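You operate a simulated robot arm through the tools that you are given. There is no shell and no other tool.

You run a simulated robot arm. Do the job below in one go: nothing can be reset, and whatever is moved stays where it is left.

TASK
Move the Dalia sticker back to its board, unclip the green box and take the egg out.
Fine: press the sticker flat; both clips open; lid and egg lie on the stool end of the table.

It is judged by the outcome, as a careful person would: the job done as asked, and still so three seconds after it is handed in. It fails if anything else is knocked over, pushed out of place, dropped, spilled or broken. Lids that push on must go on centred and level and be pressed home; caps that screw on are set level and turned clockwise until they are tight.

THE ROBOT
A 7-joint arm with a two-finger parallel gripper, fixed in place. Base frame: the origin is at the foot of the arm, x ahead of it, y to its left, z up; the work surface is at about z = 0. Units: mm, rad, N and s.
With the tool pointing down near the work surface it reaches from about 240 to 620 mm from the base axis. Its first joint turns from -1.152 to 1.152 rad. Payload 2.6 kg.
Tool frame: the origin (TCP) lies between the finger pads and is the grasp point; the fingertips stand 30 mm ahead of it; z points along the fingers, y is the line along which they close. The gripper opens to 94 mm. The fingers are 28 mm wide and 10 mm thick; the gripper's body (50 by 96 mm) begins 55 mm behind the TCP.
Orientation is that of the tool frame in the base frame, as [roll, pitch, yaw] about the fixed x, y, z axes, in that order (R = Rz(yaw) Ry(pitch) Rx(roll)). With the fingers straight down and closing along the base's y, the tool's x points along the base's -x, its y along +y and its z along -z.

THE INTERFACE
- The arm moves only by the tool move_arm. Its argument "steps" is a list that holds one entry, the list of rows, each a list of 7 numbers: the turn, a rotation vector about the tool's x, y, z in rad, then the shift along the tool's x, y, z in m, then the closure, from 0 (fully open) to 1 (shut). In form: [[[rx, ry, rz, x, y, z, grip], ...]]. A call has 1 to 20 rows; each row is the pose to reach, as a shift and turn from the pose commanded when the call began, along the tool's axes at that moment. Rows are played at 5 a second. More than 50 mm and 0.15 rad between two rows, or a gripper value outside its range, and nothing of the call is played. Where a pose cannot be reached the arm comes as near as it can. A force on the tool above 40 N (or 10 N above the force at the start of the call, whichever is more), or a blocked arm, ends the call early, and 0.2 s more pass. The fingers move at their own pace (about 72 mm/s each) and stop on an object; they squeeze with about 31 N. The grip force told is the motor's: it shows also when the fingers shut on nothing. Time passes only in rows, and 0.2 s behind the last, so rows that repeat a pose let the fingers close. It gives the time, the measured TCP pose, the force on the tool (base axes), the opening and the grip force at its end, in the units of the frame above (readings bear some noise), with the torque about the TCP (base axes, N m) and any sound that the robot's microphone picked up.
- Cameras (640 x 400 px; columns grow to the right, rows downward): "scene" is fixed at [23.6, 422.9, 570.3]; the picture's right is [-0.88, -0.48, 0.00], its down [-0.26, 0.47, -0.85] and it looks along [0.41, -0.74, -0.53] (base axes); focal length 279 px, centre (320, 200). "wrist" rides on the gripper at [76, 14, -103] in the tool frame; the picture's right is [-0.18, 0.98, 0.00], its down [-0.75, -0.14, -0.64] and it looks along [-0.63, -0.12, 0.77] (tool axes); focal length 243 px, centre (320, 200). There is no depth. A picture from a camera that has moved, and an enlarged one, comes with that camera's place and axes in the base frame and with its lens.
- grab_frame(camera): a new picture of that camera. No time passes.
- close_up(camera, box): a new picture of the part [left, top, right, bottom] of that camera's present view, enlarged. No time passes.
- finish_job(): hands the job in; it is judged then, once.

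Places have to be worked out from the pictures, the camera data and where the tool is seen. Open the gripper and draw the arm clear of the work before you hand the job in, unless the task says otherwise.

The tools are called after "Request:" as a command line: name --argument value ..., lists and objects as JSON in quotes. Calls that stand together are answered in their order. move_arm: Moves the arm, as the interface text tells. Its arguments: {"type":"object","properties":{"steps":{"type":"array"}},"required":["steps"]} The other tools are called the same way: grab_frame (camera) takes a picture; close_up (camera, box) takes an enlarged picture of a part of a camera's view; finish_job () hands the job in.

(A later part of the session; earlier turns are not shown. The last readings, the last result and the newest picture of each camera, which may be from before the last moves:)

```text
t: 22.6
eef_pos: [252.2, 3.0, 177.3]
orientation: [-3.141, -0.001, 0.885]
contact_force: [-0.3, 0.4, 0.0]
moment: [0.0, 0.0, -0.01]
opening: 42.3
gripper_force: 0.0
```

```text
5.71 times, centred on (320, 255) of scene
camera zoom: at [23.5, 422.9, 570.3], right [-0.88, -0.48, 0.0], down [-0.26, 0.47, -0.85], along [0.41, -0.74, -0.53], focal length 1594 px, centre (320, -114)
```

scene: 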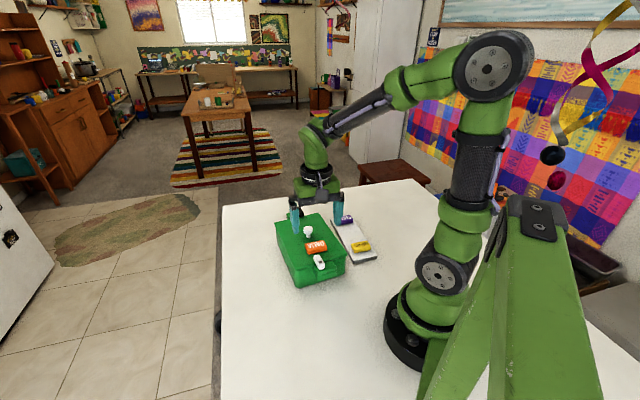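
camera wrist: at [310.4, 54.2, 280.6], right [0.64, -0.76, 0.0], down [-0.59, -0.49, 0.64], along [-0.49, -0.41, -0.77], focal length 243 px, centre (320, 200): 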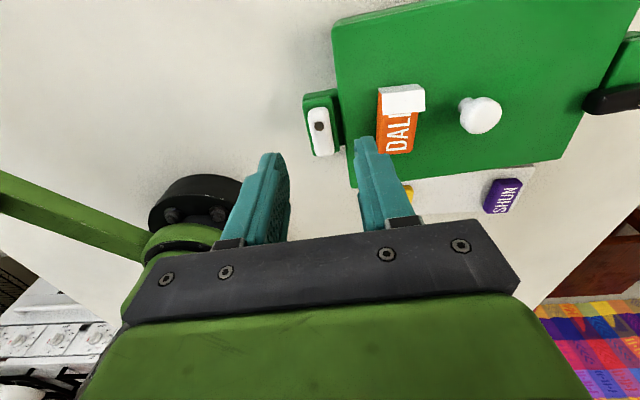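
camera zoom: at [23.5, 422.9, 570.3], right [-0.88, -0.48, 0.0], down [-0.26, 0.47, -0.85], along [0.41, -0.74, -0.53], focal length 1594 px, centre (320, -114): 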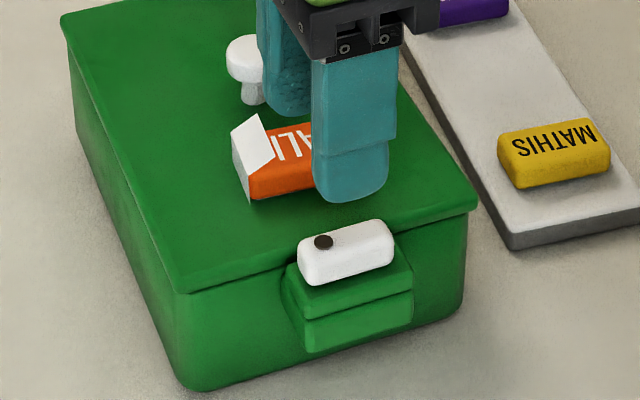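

The white clip is cleanly open. Now I move above Dalia with the fingers set to close across its short side, 5 mm toward the "D" end so they stay off the flap, at opening ≈ 47 mm.

Request:
move_arm --steps '[[[0, 0, 0.02, -0.005, 0.018, 0, 0.5], [0, 0, 0.04, -0.01, 0.036, 0, 0.5], [0, 0, 0.06, -0.015, 0.05, 0, 0.5], [0, 0, 0.073, -0.0174, 0.0607, 0, 0.5], [0, 0, 0.073, -0.0174, 0.0607, 0, 0.5]]]'

Request:
close_up --camera "wrist" --box '[230, 90, 410, 200]'

Request:
close_up --camera "scene" --box '[280, 210, 360, 280]'

```text
t: 23.8
eef_pos: [286.2, -47.6, 176.8]
orientation: [3.139, -0.001, 0.813]
contact_force: [0.2, 0.1, 0.2]
moment: [-0.01, 0.03, -0.01]
opening: 46.7
gripper_force: 0.0
```

```text
3.56 times, centred on (320, 145) of wrist
camera zoom: at [349.3, -1.1, 279.6], right [0.59, -0.81, 0.0], down [-0.62, -0.45, 0.64], along [-0.52, -0.38, -0.77], focal length 863 px, centre (320, 396)
```

zoom: 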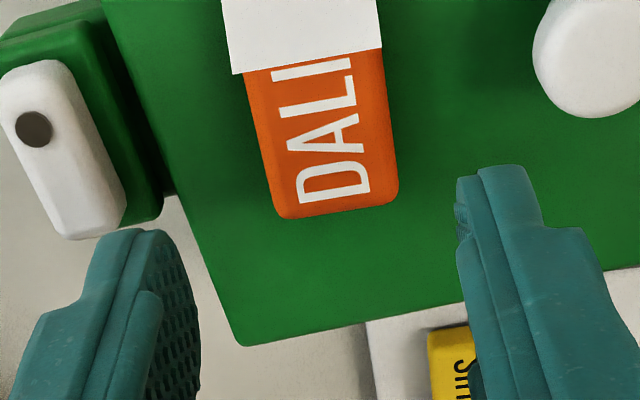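

```text
5.71 times, centred on (320, 245) of scene
camera zoom: at [23.6, 422.9, 570.3], right [-0.88, -0.48, 0.0], down [-0.26, 0.47, -0.85], along [0.41, -0.74, -0.53], focal length 1594 px, centre (320, -57)
```

zoom: 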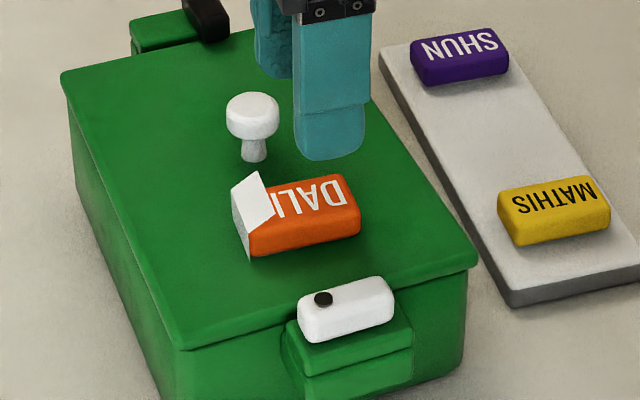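

Fingers straddle Dalia symmetrically and clear of the flap. I shift 2 mm more toward "D", descend to z ≈ 116 and close.

Request:
move_arm --steps '[[[0, 0, 0, -0.002, 0, 0.02, 0.5], [0, 0, 0, -0.002, 0, 0.04, 0.5], [0, 0, 0, -0.002, 0, 0.053, 0.5], [0, 0, 0, -0.002, 0, 0.0605, 0.5], [0, 0, 0, -0.002, 0, 0.0605, 0.5], [0, 0, 0, -0.002, 0, 0.0605, 0.62], [0, 0, 0, -0.002, 0, 0.0605, 0.75], [0, 0, 0, -0.002, 0, 0.0605, 0.85], [0, 0, 0, -0.002, 0, 0.0605, 0.85]]]'

Request:
grab_frame --camera "wrist"

Request:
close_up --camera "scene" --box '[280, 210, 360, 280]'

```text
t: 25.8
eef_pos: [284.3, -48.3, 116.2]
orientation: [-3.141, -0.001, 0.811]
contact_force: [0.0, -0.1, -0.6]
moment: [0.02, -0.01, 0.0]
opening: 27.7
gripper_force: 30.6
```

```text
taken
camera wrist: at [348.0, -2.6, 219.5], right [0.59, -0.81, 0.0], down [-0.62, -0.45, 0.64], along [-0.52, -0.38, -0.77], focal length 243 px, centre (320, 200)
```

wrist: 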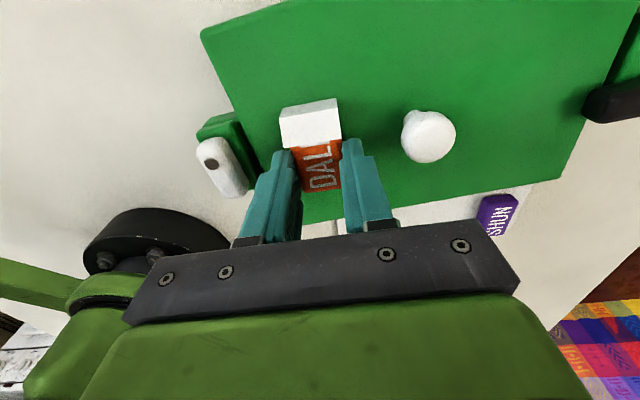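

```text
5.71 times, centred on (320, 245) of scene
camera zoom: at [23.6, 422.9, 570.3], right [-0.88, -0.48, 0.0], down [-0.26, 0.47, -0.85], along [0.41, -0.74, -0.53], focal length 1594 px, centre (320, -57)
```

zoom: 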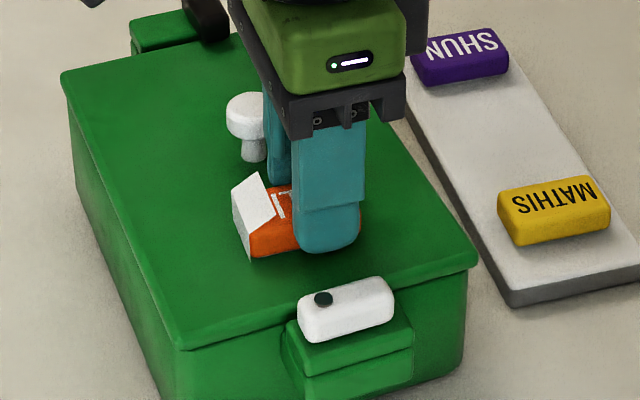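

Gripped at 27.7 mm with no new flap appearing. I lift slowly and watch the force.

Request:
move_arm --steps '[[[0, 0, 0, 0, 0, -0.002, 0.85], [0, 0, 0, 0, 0, -0.005, 0.85], [0, 0, 0, 0, 0, -0.01, 0.85], [0, 0, 0, 0, 0, -0.02, 0.85], [0, 0, 0, 0, 0, -0.035, 0.85], [0, 0, 0, 0, 0, -0.055, 0.85], [0, 0, 0, 0, 0, -0.055, 0.85]]]'

Request:
grab_frame --camera "wrist"

Request:
close_up --camera "scene" --box '[270, 190, 370, 280]'

```text
t: 27.4
eef_pos: [285.0, -48.9, 174.1]
orientation: [-3.141, 0.0, 0.812]
contact_force: [0.1, 0.0, -0.8]
moment: [0.0, 0.03, -0.01]
opening: 27.6
gripper_force: 30.9
```

```text
taken
camera wrist: at [347.7, -2.8, 277.1], right [0.59, -0.81, 0.0], down [-0.62, -0.45, 0.64], along [-0.52, -0.38, -0.77], focal length 243 px, centre (320, 200)
```

wrist: 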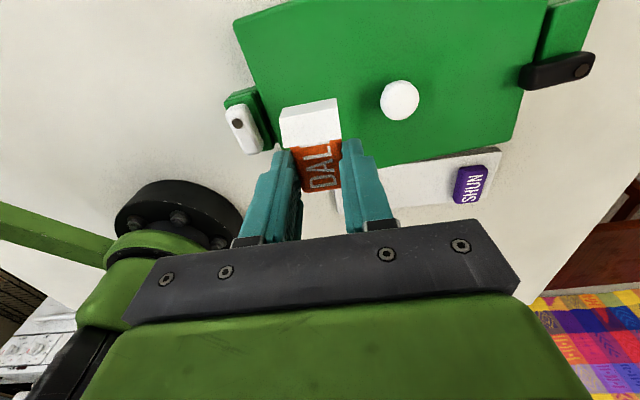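

```text
4.44 times, centred on (320, 235) of scene
camera zoom: at [23.5, 422.9, 570.3], right [-0.88, -0.48, 0.0], down [-0.26, 0.47, -0.85], along [0.41, -0.74, -0.53], focal length 1240 px, centre (320, 44)
```

zoom: 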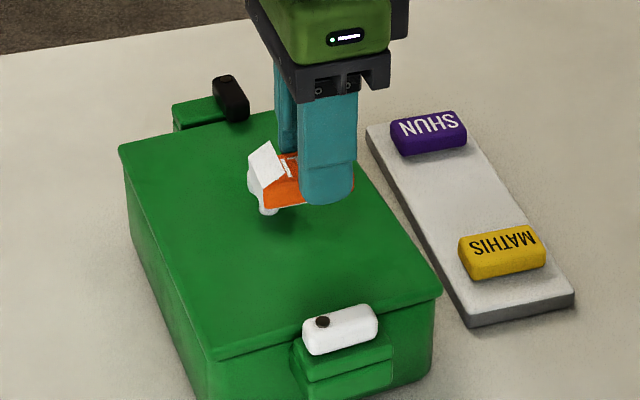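

Dalia is lifted cleanly; box and lid stay put. I zoom in to see its underside and flap.

Request:
close_up --camera "scene" --box '[295, 210, 335, 245]'

Request:
close_up --camera "wrist" --box '[260, 85, 370, 210]'

```text
11.43 times, centred on (315, 228) of scene
camera zoom: at [23.5, 422.9, 570.3], right [-0.88, -0.48, 0.0], down [-0.26, 0.47, -0.85], along [0.41, -0.74, -0.53], focal length 3188 px, centre (377, -114)
```

zoom: 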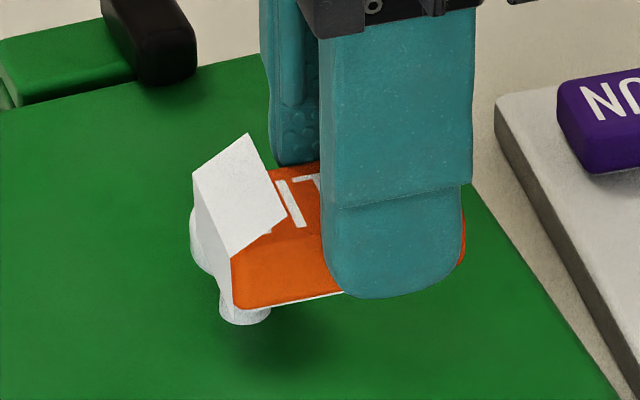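

```text
3.20 times, centred on (315, 148) of wrist
camera zoom: at [347.7, -2.8, 277.1], right [0.59, -0.81, 0.0], down [-0.62, -0.45, 0.64], along [-0.52, -0.38, -0.77], focal length 776 px, centre (336, 368)
```

zoom: 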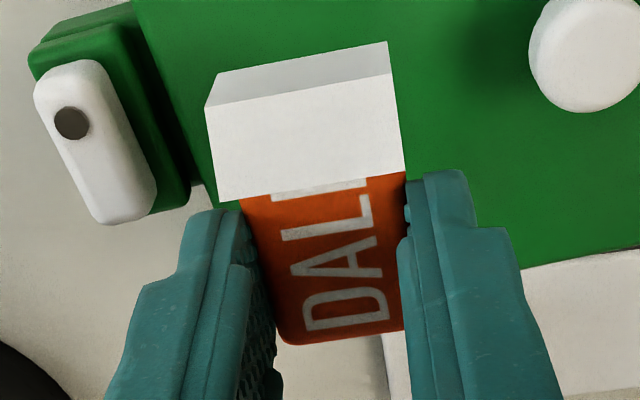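

Dalia is held firmly with its flap unchanged; block centre is ≈ 5.5 mm ahead of the TCP along its text. I carry it over to above the empty slot (≈262, −218) on the board.

Request:
move_arm --steps '[[[0, 0, 0.0, -0.024, 0.0165, 0, 0.85], [0, 0, 0.004, -0.048, 0.033, 0, 0.85], [0, 0, 0.008, -0.072, 0.0495, 0, 0.85], [0, 0, 0.012, -0.096, 0.066, 0, 0.85], [0, 0, 0.015, -0.12, 0.0828, 0, 0.85], [0, 0, 0.015, -0.1437, 0.0993, 0, 0.85], [0, 0, 0.015, -0.1437, 0.0993, 0.025, 0.85], [0, 0, 0.015, -0.1437, 0.0993, 0.05, 0.85], [0, 0, 0.015, -0.1437, 0.0993, 0.05, 0.85]]]'

Request:
grab_frame --camera "wrist"

Request:
close_up --camera "scene" --box '[310, 180, 410, 270]'

```text
t: 29.4
eef_pos: [257.5, -222.3, 122.1]
orientation: [3.141, -0.002, 0.798]
contact_force: [-0.3, -1.0, 0.5]
moment: [-0.01, -0.03, -0.02]
opening: 27.8
gripper_force: 31.0
```

```text
taken
camera wrist: at [321.0, -176.6, 224.9], right [0.57, -0.82, 0.0], down [-0.63, -0.44, 0.64], along [-0.53, -0.37, -0.77], focal length 243 px, centre (320, 200)
```

wrist: 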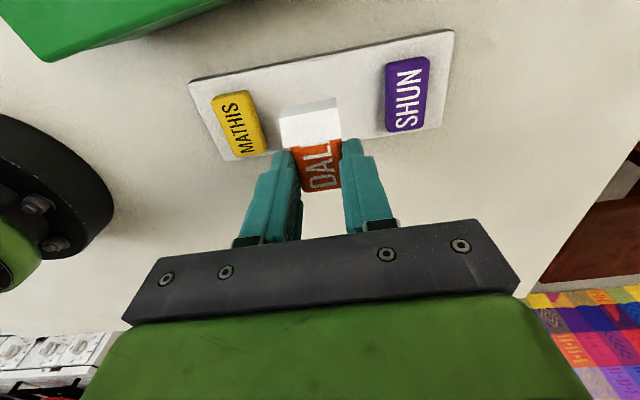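

```text
4.44 times, centred on (360, 225) of scene
camera zoom: at [23.6, 422.9, 570.3], right [-0.88, -0.48, 0.0], down [-0.26, 0.47, -0.85], along [0.41, -0.74, -0.53], focal length 1240 px, centre (142, 89)
```

zoom: 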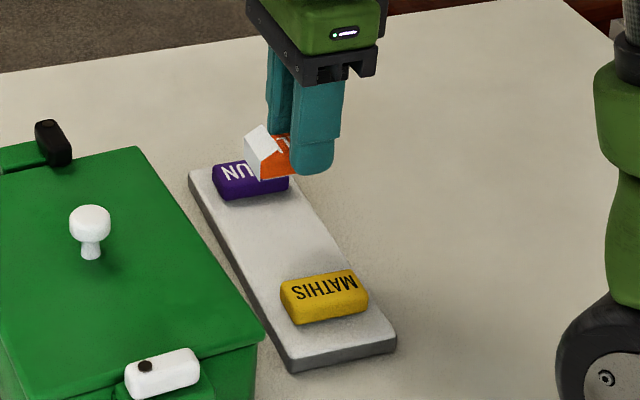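

Dalia hangs above the gap. I zoom in to check its alignment with MATHIS and SHUN and measure the board again.

Request:
close_up --camera "wrist" --box '[180, 20, 470, 200]'

```text
2.21 times, centred on (325, 110) of wrist
camera zoom: at [321.0, -176.6, 224.9], right [0.57, -0.82, 0.0], down [-0.63, -0.44, 0.64], along [-0.53, -0.37, -0.77], focal length 535 px, centre (309, 399)
```

zoom: 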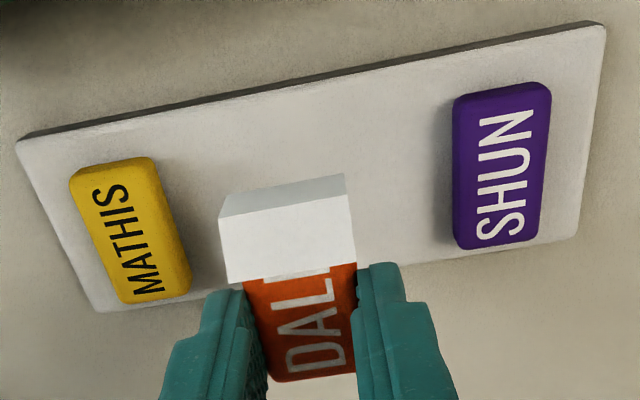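

Board centre refined to ≈ (262.5, −218.3) with cross direction ≈ 44.9°. I zoom further to check how Dalia sits between the fingers.

Request:
close_up --camera "wrist" --box '[270, 95, 370, 200]'

Request:
close_up --camera "scene" --box '[355, 195, 395, 230]'

```text
3.81 times, centred on (320, 148) of wrist
camera zoom: at [321.0, -176.6, 224.9], right [0.57, -0.82, 0.0], down [-0.63, -0.44, 0.64], along [-0.53, -0.37, -0.77], focal length 924 px, centre (320, 400)
```

zoom: 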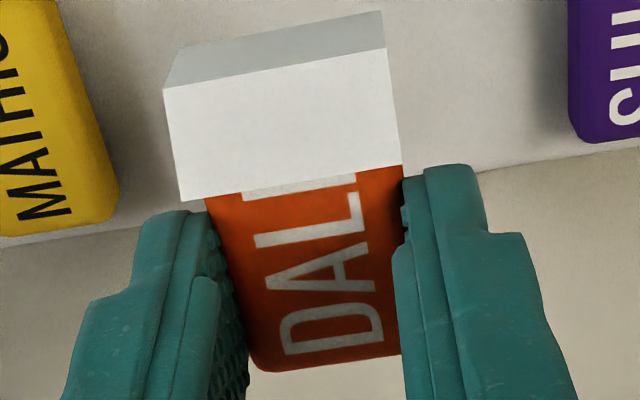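

```text
11.43 times, centred on (375, 212) of scene
camera zoom: at [23.6, 422.9, 570.3], right [-0.88, -0.48, 0.0], down [-0.26, 0.47, -0.85], along [0.41, -0.74, -0.53], focal length 3188 px, centre (-309, 57)
```

zoom: 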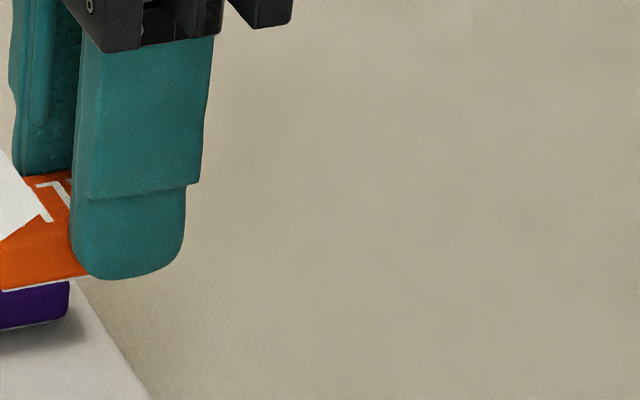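

Dalia is square between the fingers and practically above its slot. I lower it to about 9 mm above the board, then slow down in 1 mm rows toward expected contact.

Request:
move_arm --steps '[[[0, 0, 0.018, 0, 0.001, 0.02, 0.85], [0, 0, 0.018, 0, 0.001, 0.04, 0.85], [0, 0, 0.018, 0, 0.001, 0.055, 0.85], [0, 0, 0.018, 0, 0.001, 0.063, 0.85], [0, 0, 0.018, 0, 0.001, 0.066, 0.85], [0, 0, 0.018, 0, 0.001, 0.068, 0.85], [0, 0, 0.018, 0, 0.001, 0.069, 0.85], [0, 0, 0.018, 0, 0.001, 0.07, 0.85], [0, 0, 0.018, 0, 0.001, 0.07, 0.85]]]'

Request:
grab_frame --camera "wrist"

Request:
close_up --camera "scene" --box '[320, 190, 400, 260]'

```text
t: 31.4
eef_pos: [260.5, -223.5, 51.9]
orientation: [3.138, -0.001, 0.78]
contact_force: [-4.6, 5.3, 27.0]
moment: [0.25, 0.1, -0.01]
opening: 27.9
gripper_force: 31.6
```

```text
taken
camera wrist: at [323.9, -178.6, 155.3], right [0.56, -0.83, 0.0], down [-0.64, -0.43, 0.64], along [-0.53, -0.36, -0.77], focal length 243 px, centre (320, 200)
```

wrist: 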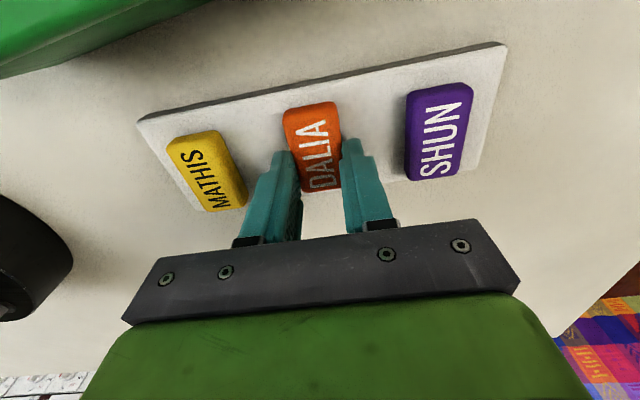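

```text
5.71 times, centred on (360, 225) of scene
camera zoom: at [23.5, 423.0, 570.2], right [-0.88, -0.48, 0.0], down [-0.26, 0.47, -0.85], along [0.41, -0.74, -0.53], focal length 1594 px, centre (91, 57)
```

zoom: 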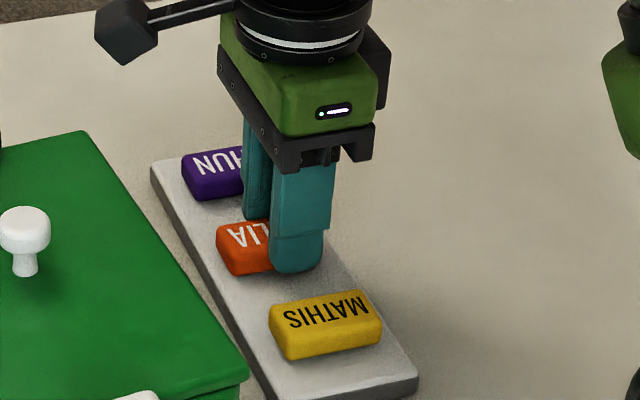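

Contact at 27 N and the flap has vanished: Dalia now lies flat on the board. I zoom in to check its placement between MATHIS and SHUN before releasing.

Request:
close_up --camera "wrist" --box '[130, 35, 510, 225]'

Request:
close_up --camera "scene" --box '[335, 205, 385, 245]'

```text
1.68 times, centred on (320, 130) of wrist
camera zoom: at [323.9, -178.6, 155.3], right [0.56, -0.83, 0.0], down [-0.64, -0.43, 0.64], along [-0.53, -0.36, -0.77], focal length 409 px, centre (320, 318)
```

zoom: 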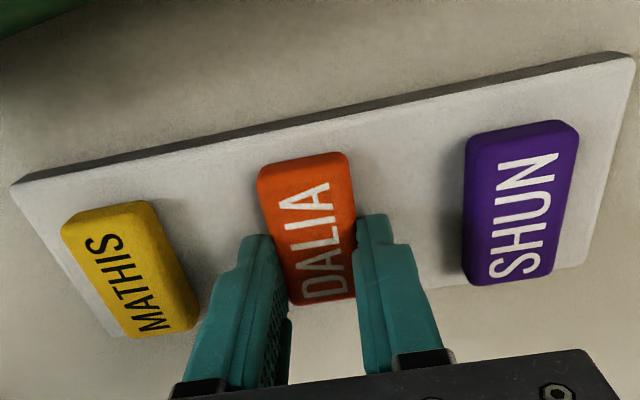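

```text
10.00 times, centred on (360, 225) of scene
camera zoom: at [23.5, 423.0, 570.2], right [-0.88, -0.48, 0.0], down [-0.26, 0.47, -0.85], along [0.41, -0.74, -0.53], focal length 2790 px, centre (-80, -50)
```

zoom: 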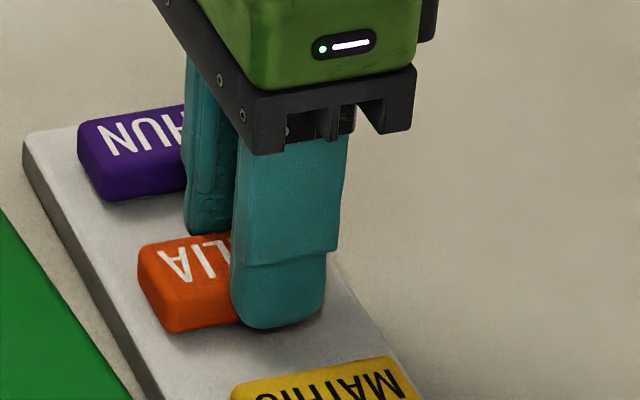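

Dalia's text centre measures (263, −217), within ~2 mm of the slot midpoint and parallel to its neighbours. I open the fingers in place and rise straight up.

Request:
move_arm --steps '[[[0, 0, 0, 0, 0, 0, 0.65], [0, 0, 0, 0, 0, 0, 0.55], [0, 0, 0, 0, 0, 0, 0.5], [0, 0, 0, 0, 0, -0.01, 0.5], [0, 0, 0, 0, 0, -0.03, 0.5], [0, 0, 0, 0, 0, -0.055, 0.5], [0, 0, 0, 0, 0, -0.055, 0.5]]]'

Request:
grab_frame --camera "wrist"

Request:
close_up --camera "scene" --box '[320, 195, 390, 260]'

```text
t: 33.0
eef_pos: [257.4, -220.1, 108.4]
orientation: [3.141, 0.0, 0.777]
contact_force: [0.0, 0.9, 0.1]
moment: [0.02, 0.01, 0.02]
opening: 46.8
gripper_force: 0.1
```

```text
taken
camera wrist: at [323.0, -177.1, 209.7], right [0.56, -0.83, 0.0], down [-0.64, -0.43, 0.64], along [-0.53, -0.36, -0.77], focal length 243 px, centre (320, 200)
```

wrist: 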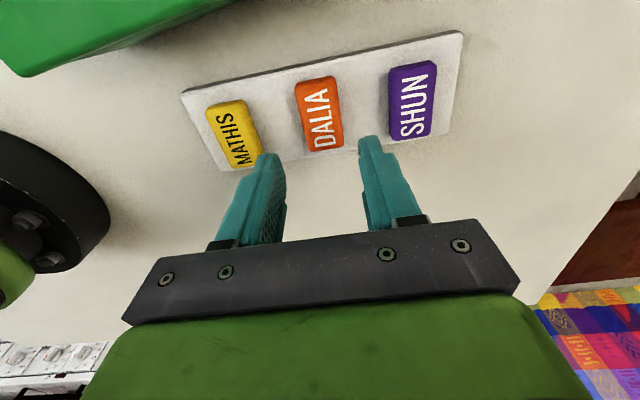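

```text
6.15 times, centred on (355, 228) of scene
camera zoom: at [23.5, 422.9, 570.3], right [-0.88, -0.48, 0.0], down [-0.26, 0.47, -0.85], along [0.41, -0.74, -0.53], focal length 1717 px, centre (105, 31)
```

zoom: 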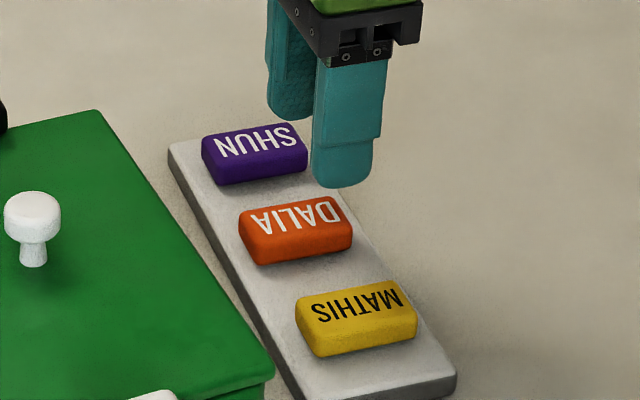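

Dalia sits flat and well centred. To make sure it's pressed home, I close the fingers, go over its centre, and come down slowly on its top.

Request:
move_arm --steps '[[[0, 0, 0, 0.003, 0.001, 0, 0.7], [0, 0, 0, 0.0058, 0.0021, 0, 0.9], [0, 0, 0, 0.0058, 0.0021, 0.015, 1], [0, 0, 0, 0.0058, 0.0021, 0.03, 1], [0, 0, 0, 0.0058, 0.0021, 0.04, 1], [0, 0, 0, 0.0058, 0.0021, 0.043, 1], [0, 0, 0, 0.0058, 0.0021, 0.045, 1], [0, 0, 0, 0.0058, 0.0021, 0.046, 1], [0, 0, 0, 0.0058, 0.0021, 0.047, 1], [0, 0, 0, 0.0058, 0.0021, 0.047, 1]]]'

Request:
close_up --camera "scene" --box '[320, 195, 390, 260]'

```text
t: 34.8
eef_pos: [265.2, -220.5, 62.9]
orientation: [3.138, -0.005, 0.779]
contact_force: [-3.1, 2.8, 12.4]
moment: [0.06, 0.15, -0.01]
opening: 0.1
gripper_force: 30.9
stopped in row 8: the force on the tool passed its limit at 44 N (the readings are from after the stop); the commanded pose is now the measured one
```

```text
6.15 times, centred on (355, 228) of scene
camera zoom: at [23.5, 422.9, 570.3], right [-0.88, -0.48, 0.0], down [-0.26, 0.47, -0.85], along [0.41, -0.74, -0.53], focal length 1717 px, centre (105, 31)
```

zoom: 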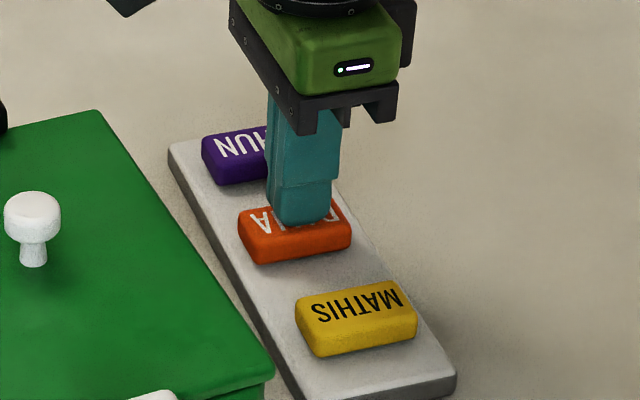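

It was pressed with up to ~44 N and stayed in place. I raise the arm, then look at the board and head for the black clip.

Request:
move_arm --steps '[[[0, 0, 0, 0, 0, -0.01, 1], [0, 0, 0, 0, 0, -0.035, 1], [0, 0, 0, 0, 0, -0.07, 0.8], [0, 0, 0, 0, 0, -0.11, 0.5], [0, 0, 0, 0, 0, -0.11, 0.5]]]'

Request:
grab_frame --camera "wrist"

Request:
close_up --camera "scene" --box '[270, 190, 390, 290]'

```text
t: 36.0
eef_pos: [264.8, -220.8, 171.9]
orientation: [3.139, -0.002, 0.777]
contact_force: [-0.5, 0.2, 0.5]
moment: [-0.03, -0.01, -0.01]
opening: 47.2
gripper_force: 0.0
```

```text
taken
camera wrist: at [329.5, -176.5, 275.5], right [0.56, -0.83, 0.0], down [-0.64, -0.43, 0.64], along [-0.53, -0.36, -0.77], focal length 243 px, centre (320, 200)
```

wrist: 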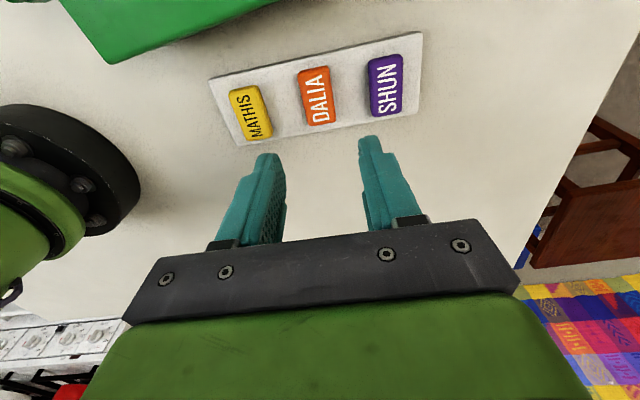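

```text
4.00 times, centred on (330, 240) of scene
camera zoom: at [23.5, 422.9, 570.3], right [-0.88, -0.48, 0.0], down [-0.26, 0.47, -0.85], along [0.41, -0.74, -0.53], focal length 1116 px, centre (280, 40)
```

zoom: 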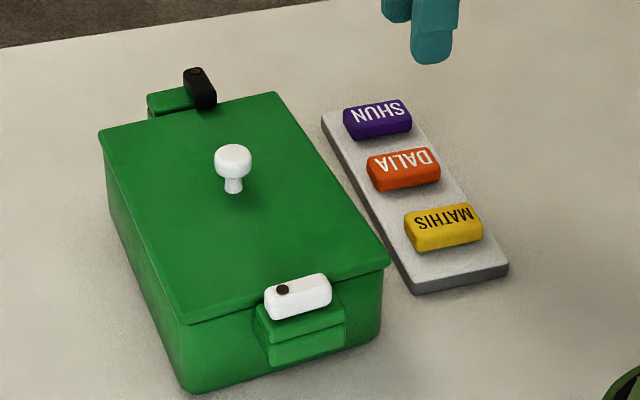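

Everything looks in place: Dalia flat on the board, white clip open. I move above the black clip's pivot (≈418, −166) turning the tool back to yaw ≈ 141°.

Request:
move_arm --steps '[[[0, 0, -0.1295, 0.01135, 0.00525, 0, 0.5], [0, 0, -0.259, 0.0227, 0.0105, 0, 0.5], [0, 0, -0.3885, 0.034, 0.01575, 0, 0.5], [0, 0, -0.518, 0.0454, 0.021, 0, 0.5], [0, 0, -0.6475, 0.0568, 0.02625, 0, 0.5], [0, 0, -0.777, 0.0681, 0.0315, 0, 0.5], [0, 0, -0.9065, 0.0795, 0.03675, 0, 0.5], [0, 0, -1.036, 0.0908, 0.042, 0, 0.5], [0, 0, -1.1655, 0.1022, 0.04725, 0, 0.5], [0, 0, -1.295, 0.1135, 0.0525, 0, 0.5], [0, 0, -1.4245, 0.1249, 0.05775, 0, 0.5], [0, 0, -1.554, 0.1362, 0.063, 0, 0.5], [0, 0, -1.683, 0.1476, 0.0683, 0, 0.5], [0, 0, -1.683, 0.1476, 0.0683, 0, 0.5]]]'

Request:
grab_frame --camera "wrist"

```text
t: 39.0
eef_pos: [418.7, -165.2, 173.7]
orientation: [3.138, 0.005, 2.462]
contact_force: [0.4, -0.4, 0.8]
moment: [0.0, -0.02, 0.02]
opening: 47.1
gripper_force: 0.2
```

```text
taken
camera wrist: at [368.8, -105.6, 276.1], right [0.76, 0.65, 0.0], down [0.49, -0.58, 0.64], along [0.42, -0.49, -0.76], focal length 243 px, centre (320, 200)
```

wrist: 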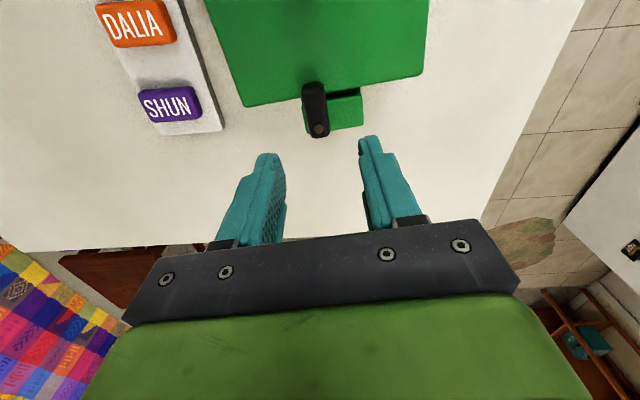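

Request:
close_up --camera "wrist" --box '[265, 65, 385, 150]'

Request:
close_up --camera "scene" --box '[270, 190, 340, 240]'

```text
4.71 times, centred on (325, 108) of wrist
camera zoom: at [368.8, -105.6, 276.1], right [0.76, 0.65, 0.0], down [0.49, -0.58, 0.64], along [0.42, -0.49, -0.76], focal length 1142 px, centre (296, 635)
```

zoom: 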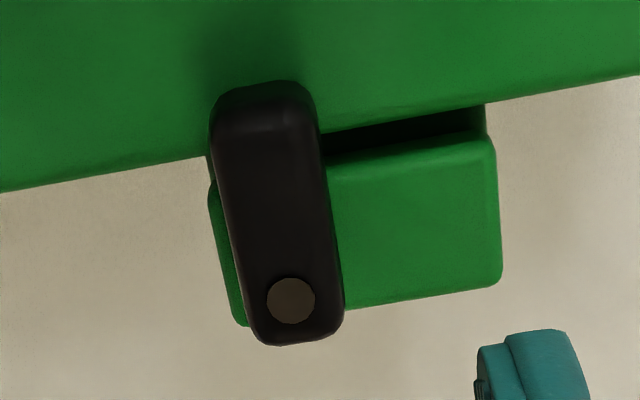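

```text
8.00 times, centred on (305, 215) of scene
camera zoom: at [23.6, 422.9, 570.3], right [-0.88, -0.48, 0.0], down [-0.26, 0.47, -0.85], along [0.41, -0.74, -0.53], focal length 2232 px, centre (440, 80)
```

zoom: 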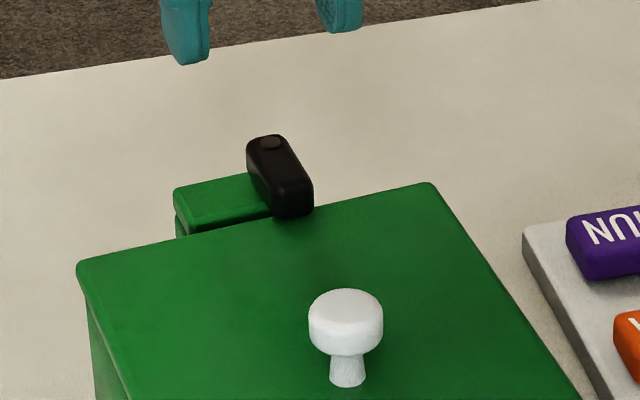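

The TCP is right above the black pivot (418.6, −165.4). I descend with the fingers straddling the bar and close on it.

Request:
move_arm --steps '[[[0, 0, 0.026, 0, 0, 0.02, 0.5], [0, 0, 0.026, 0, 0, 0.038, 0.5], [0, 0, 0.026, 0, 0, 0.05, 0.5], [0, 0, 0.026, 0, 0, 0.057, 0.5], [0, 0, 0.026, 0, 0, 0.057, 0.5], [0, 0, 0.026, 0, 0, 0.057, 0.7], [0, 0, 0.026, 0, 0, 0.057, 0.8], [0, 0, 0.026, 0, 0, 0.057, 0.9], [0, 0, 0.026, 0, 0, 0.057, 0.9]]]'

Request:
close_up --camera "wrist" --box '[250, 85, 400, 220]'

Request:
close_up --camera "scene" --box '[260, 180, 380, 290]'

```text
t: 41.0
eef_pos: [417.3, -167.0, 115.2]
orientation: [3.141, 0.004, 2.436]
contact_force: [1.5, 1.1, 0.7]
moment: [0.03, 0.03, -0.03]
opening: 16.5
gripper_force: 30.3
```

```text
2.96 times, centred on (325, 152) of wrist
camera zoom: at [369.2, -105.0, 217.4], right [0.78, 0.63, 0.0], down [0.48, -0.6, 0.64], along [0.41, -0.5, -0.77], focal length 719 px, centre (305, 341)
```

zoom: 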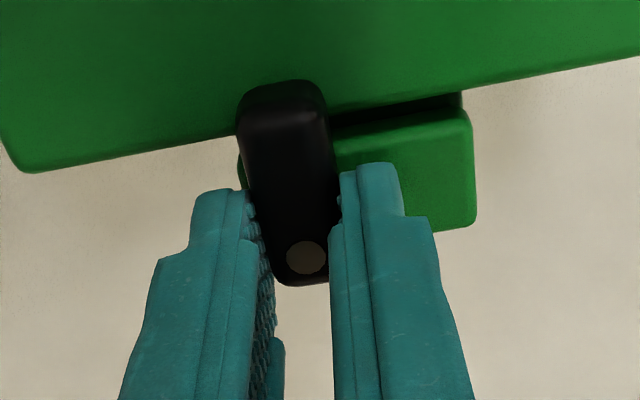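

```text
3.64 times, centred on (320, 235) of scene
camera zoom: at [23.6, 422.9, 570.3], right [-0.88, -0.48, 0.0], down [-0.26, 0.47, -0.85], along [0.41, -0.74, -0.53], focal length 1014 px, centre (320, 73)
```

zoom: 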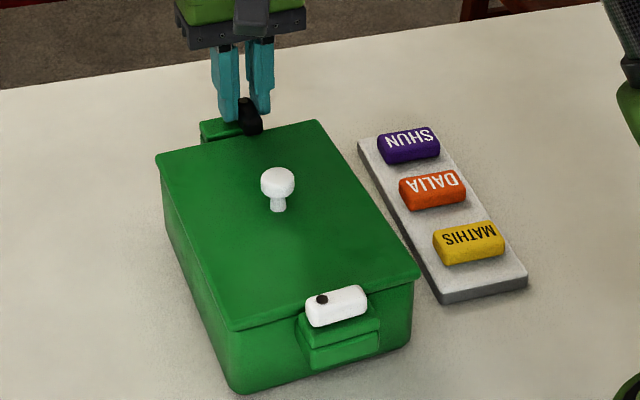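

The grip is good, but the pivot dot shows about 1.5 mm further ahead than the TCP. I reopen slightly, shift 1.5 mm, and re-close so that the turn is centred on the pivot.

Request:
move_arm --steps '[[[0, 0, 0, 0, 0, 0, 0.75], [0, 0, 0, 0, 0, 0, 0.7], [0, 0, 0, -0.0015, 0, -0.0005, 0.7], [0, 0, 0, -0.0015, 0, -0.0005, 0.7], [0, 0, 0, -0.0015, 0, -0.0005, 0.8], [0, 0, 0, -0.0015, 0, -0.0005, 0.9], [0, 0, 0, -0.0015, 0, -0.0005, 0.9]]]'

Request:
close_up --camera "wrist" --box '[250, 85, 400, 220]'

```text
t: 42.6
eef_pos: [419.5, -167.1, 116.0]
orientation: [3.14, 0.003, 2.436]
contact_force: [1.3, -0.9, -0.1]
moment: [0.05, 0.05, 0.02]
opening: 16.3
gripper_force: 31.1
```

```text
2.96 times, centred on (325, 152) of wrist
camera zoom: at [370.0, -106.0, 218.5], right [0.78, 0.63, 0.0], down [0.48, -0.6, 0.64], along [0.41, -0.5, -0.76], focal length 719 px, centre (305, 341)
```

zoom: 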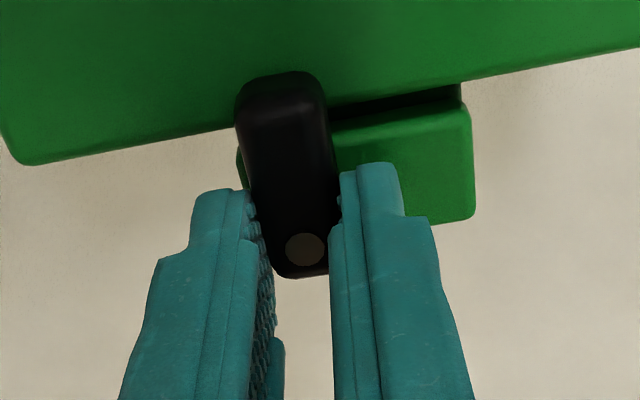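

The dot now sits on the tool axis. I turn the black clip clockwise by 0.3 rad first and check.

Request:
move_arm --steps '[[[0, 0, 0.1, 0, 0, 0, 0.9], [0, 0, 0.2, 0, 0, 0, 0.9], [0, 0, 0.3, 0, 0, 0, 0.9], [0, 0, 0.3, 0, 0, 0, 0.9]]]'

Request:
close_up --camera "wrist" --box '[250, 85, 400, 220]'

Request:
close_up --camera "scene" --box '[260, 180, 380, 290]'

```text
t: 43.6
eef_pos: [419.4, -166.4, 117.0]
orientation: [3.138, 0.001, 2.131]
contact_force: [-0.8, 0.4, -0.7]
moment: [-0.35, -0.2, 0.0]
opening: 16.3
gripper_force: 30.9
```

```text
2.96 times, centred on (325, 152) of wrist
camera zoom: at [390.9, -93.7, 218.8], right [0.93, 0.37, 0.0], down [0.28, -0.71, 0.64], along [0.24, -0.6, -0.77], focal length 719 px, centre (305, 341)
```

zoom: 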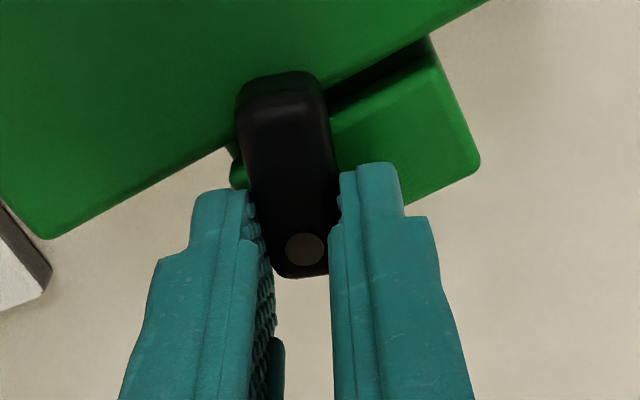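

```text
3.64 times, centred on (320, 235) of scene
camera zoom: at [23.6, 422.9, 570.3], right [-0.88, -0.48, 0.0], down [-0.26, 0.47, -0.85], along [0.41, -0.74, -0.53], focal length 1014 px, centre (320, 73)
```

zoom: 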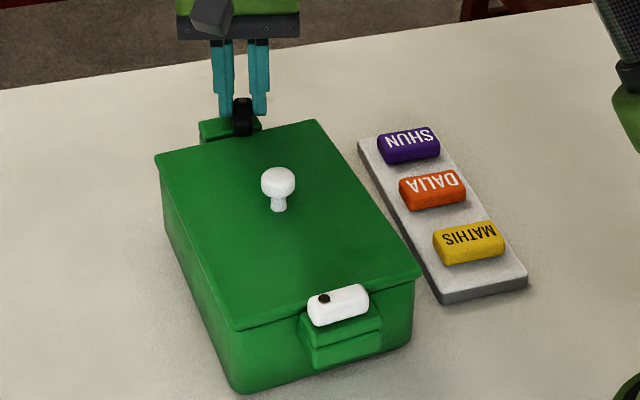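

It turns smoothly with almost no force and the box is still. I complete the quarter turn (another 1.24 rad).

Request:
move_arm --steps '[[[0, 0, 0.11, 0, 0, 0, 0.9], [0, 0, 0.22, 0, 0, 0, 0.9], [0, 0, 0.33, 0, 0, 0, 0.9], [0, 0, 0.44, 0, 0, 0, 0.9], [0, 0, 0.55, 0, 0, 0, 0.9], [0, 0, 0.62, 0, 0, 0, 0.9], [0, 0, 0.62, 0, 0, 0, 0.9]]]'

Request:
close_up --camera "scene" --box '[260, 180, 380, 290]'

```text
t: 45.2
eef_pos: [420.5, -168.4, 115.9]
orientation: [3.138, 0.001, 1.514]
contact_force: [-0.8, 0.6, -1.4]
moment: [-0.21, 0.07, -0.03]
opening: 16.9
gripper_force: 31.3
```

```text
3.64 times, centred on (320, 235) of scene
camera zoom: at [23.6, 422.9, 570.3], right [-0.88, -0.48, 0.0], down [-0.26, 0.47, -0.85], along [0.41, -0.74, -0.53], focal length 1014 px, centre (320, 73)
```

zoom: 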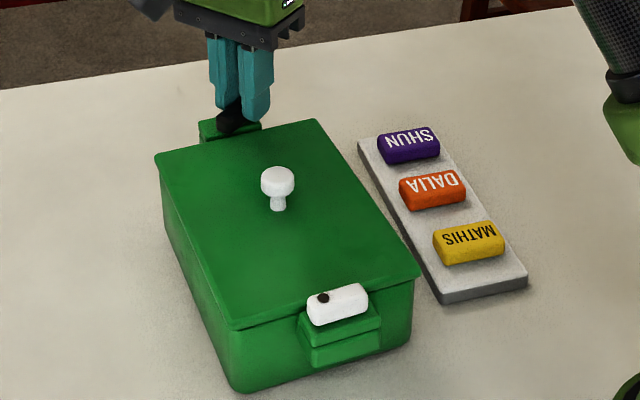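

Half done with forces under 2 N. I continue the remaining 0.63 rad.

Request:
move_arm --steps '[[[0, 0, 0.11, 0, 0, 0, 0.9], [0, 0, 0.22, 0, 0, 0, 0.9], [0, 0, 0.33, 0, 0, 0, 0.9], [0, 0, 0.44, 0, 0, 0, 0.9], [0, 0, 0.55, 0, 0, 0, 0.9], [0, 0, 0.63, 0, 0, 0, 0.9], [0, 0, 0.63, 0, 0, 0, 0.9]]]'

Request:
grab_frame --camera "wrist"

Request:
close_up --camera "scene" --box '[260, 180, 380, 290]'

```text
t: 46.8
eef_pos: [419.3, -167.5, 116.8]
orientation: [3.136, -0.001, 0.883]
contact_force: [3.6, -1.6, -0.2]
moment: [-0.23, 0.11, 0.1]
opening: 16.4
gripper_force: 30.7
```

```text
taken
camera wrist: at [478.8, -116.5, 219.4], right [0.64, -0.77, 0.0], down [-0.59, -0.49, 0.64], along [-0.49, -0.41, -0.77], focal length 243 px, centre (320, 200)
```

wrist: 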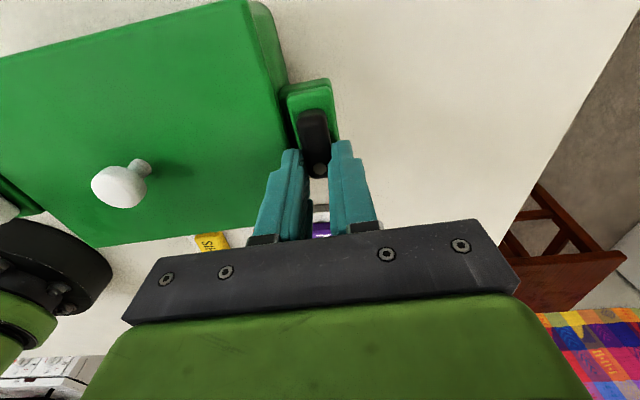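

```text
3.64 times, centred on (320, 235) of scene
camera zoom: at [23.6, 422.9, 570.3], right [-0.88, -0.48, 0.0], down [-0.26, 0.47, -0.85], along [0.41, -0.74, -0.53], focal length 1014 px, centre (320, 73)
```

zoom: 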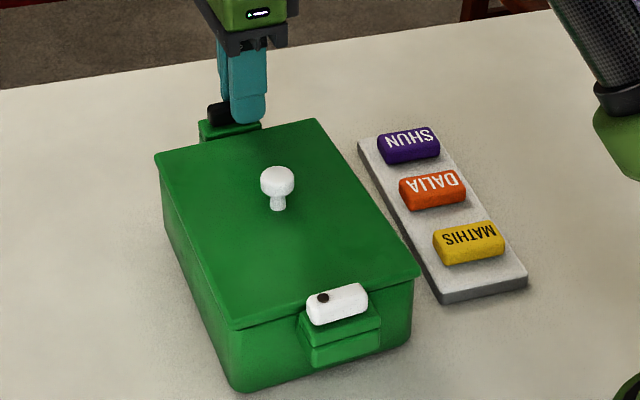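

The black clip now lies along its pad. I open the fingers partway and lift straight up.

Request:
move_arm --steps '[[[0, 0, 0, 0, 0, 0, 0.7], [0, 0, 0, 0, 0, 0, 0.6], [0, 0, 0, 0, 0, 0, 0.55], [0, 0, 0, 0, 0, -0.015, 0.55], [0, 0, 0, 0, 0, -0.035, 0.55], [0, 0, 0, 0, 0, -0.065, 0.55], [0, 0, 0, 0, 0, -0.065, 0.55]]]'

Request:
grab_frame --camera "wrist"

Request:
close_up --camera "scene" --box '[260, 180, 380, 290]'

```text
t: 48.4
eef_pos: [418.7, -166.8, 181.6]
orientation: [3.139, -0.003, 0.885]
contact_force: [0.3, 0.5, -0.3]
moment: [-0.01, 0.0, 0.03]
opening: 42.3
gripper_force: 0.1
```

```text
taken
camera wrist: at [478.6, -116.2, 284.5], right [0.64, -0.77, 0.0], down [-0.59, -0.49, 0.64], along [-0.49, -0.41, -0.77], focal length 243 px, centre (320, 200)
```

wrist: 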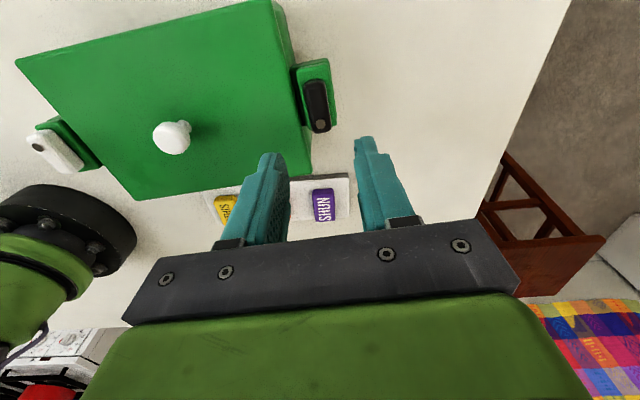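

```text
3.64 times, centred on (320, 235) of scene
camera zoom: at [23.5, 422.9, 570.3], right [-0.88, -0.48, 0.0], down [-0.26, 0.47, -0.85], along [0.41, -0.74, -0.53], focal length 1014 px, centre (320, 73)
```

zoom: 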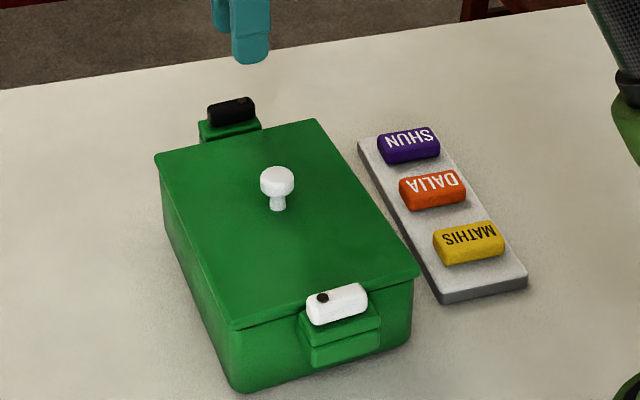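

Both clips are open and the box is undisturbed. I now move over the knob (≈337, −81), keeping this yaw, to take its exact place.

Request:
move_arm --steps '[[[0, 0, 0, 0.0036, -0.0293, 0, 0.4], [0, 0, 0, 0.0072, -0.0586, 0, 0.4], [0, 0, 0, 0.0107, -0.0879, 0, 0.4], [0, 0, 0, 0.0143, -0.1172, 0, 0.4], [0, 0, 0, 0.0143, -0.1172, 0, 0.4]]]'

Request:
grab_frame --camera "wrist"

Request:
close_up --camera "wrist" --box '[270, 90, 390, 180]'

```text
t: 49.6
eef_pos: [337.7, -81.4, 182.8]
orientation: [3.136, -0.001, 0.883]
contact_force: [-0.4, -0.3, 1.0]
moment: [0.03, -0.01, -0.01]
opening: 56.3
gripper_force: 0.1
```

```text
taken
camera wrist: at [396.1, -30.2, 286.0], right [0.64, -0.77, 0.0], down [-0.59, -0.49, 0.64], along [-0.49, -0.41, -0.77], focal length 243 px, centre (320, 200)
```

wrist: 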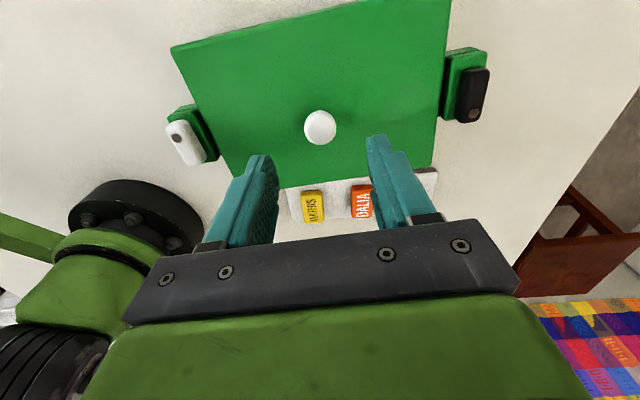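

```text
4.44 times, centred on (330, 135) of wrist
camera zoom: at [396.1, -30.2, 286.0], right [0.64, -0.77, 0.0], down [-0.59, -0.49, 0.64], along [-0.49, -0.41, -0.77], focal length 1078 px, centre (276, 489)
```

zoom: 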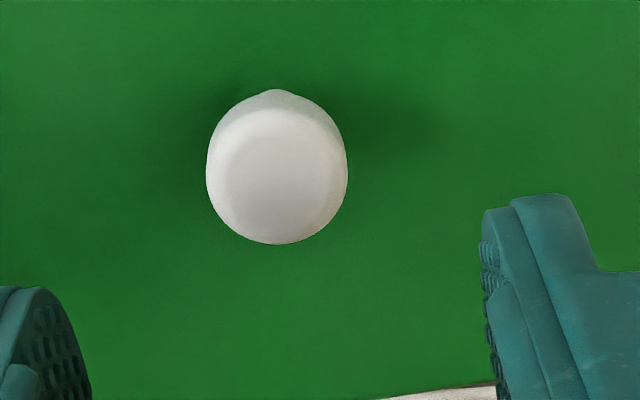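

The knob (Ø≈24 mm) is right under the TCP. I descend so the fingertips are about 5 mm above the lid and close on the cap.

Request:
move_arm --steps '[[[0, 0, 0, 0, 0, 0.02, 0.4], [0, 0, 0, 0, 0, 0.04, 0.4], [0, 0, 0, 0, 0, 0.055, 0.4], [0, 0, 0, 0, 0, 0.065, 0.4], [0, 0, 0, 0, 0, 0.065, 0.4], [0, 0, 0, 0, 0, 0.065, 0.6], [0, 0, 0, 0, 0, 0.065, 0.75], [0, 0, 0, 0, 0, 0.065, 0.9], [0, 0, 0, 0, 0, 0.065, 0.9]]]'

Request:
grab_frame --camera "wrist"

Request:
close_up --camera "scene" --box '[260, 180, 380, 290]'

```text
t: 51.6
eef_pos: [338.1, -82.2, 118.2]
orientation: [3.136, -0.002, 0.885]
contact_force: [-1.1, -0.1, -0.9]
moment: [-0.03, 0.0, 0.0]
opening: 23.6
gripper_force: 30.8
heard: snap
```

```text
taken
camera wrist: at [397.2, -31.3, 220.7], right [0.64, -0.77, 0.0], down [-0.59, -0.49, 0.64], along [-0.49, -0.41, -0.77], focal length 243 px, centre (320, 200)
```

wrist: 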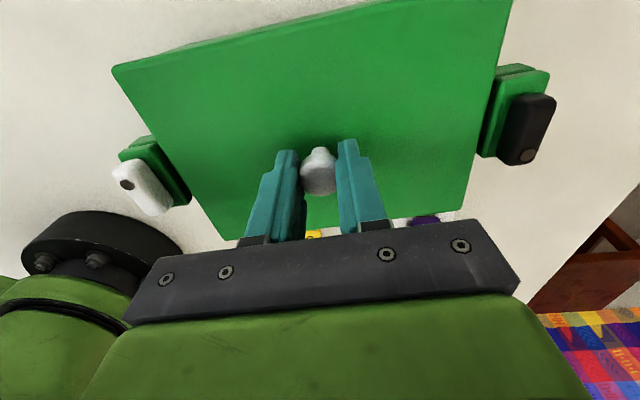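

```text
3.64 times, centred on (320, 235) of scene
camera zoom: at [23.6, 422.9, 570.3], right [-0.88, -0.48, 0.0], down [-0.26, 0.47, -0.85], along [0.41, -0.74, -0.53], focal length 1014 px, centre (320, 73)
```

zoom: 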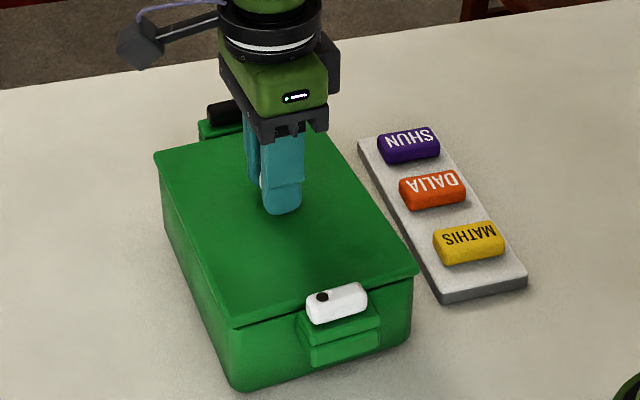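

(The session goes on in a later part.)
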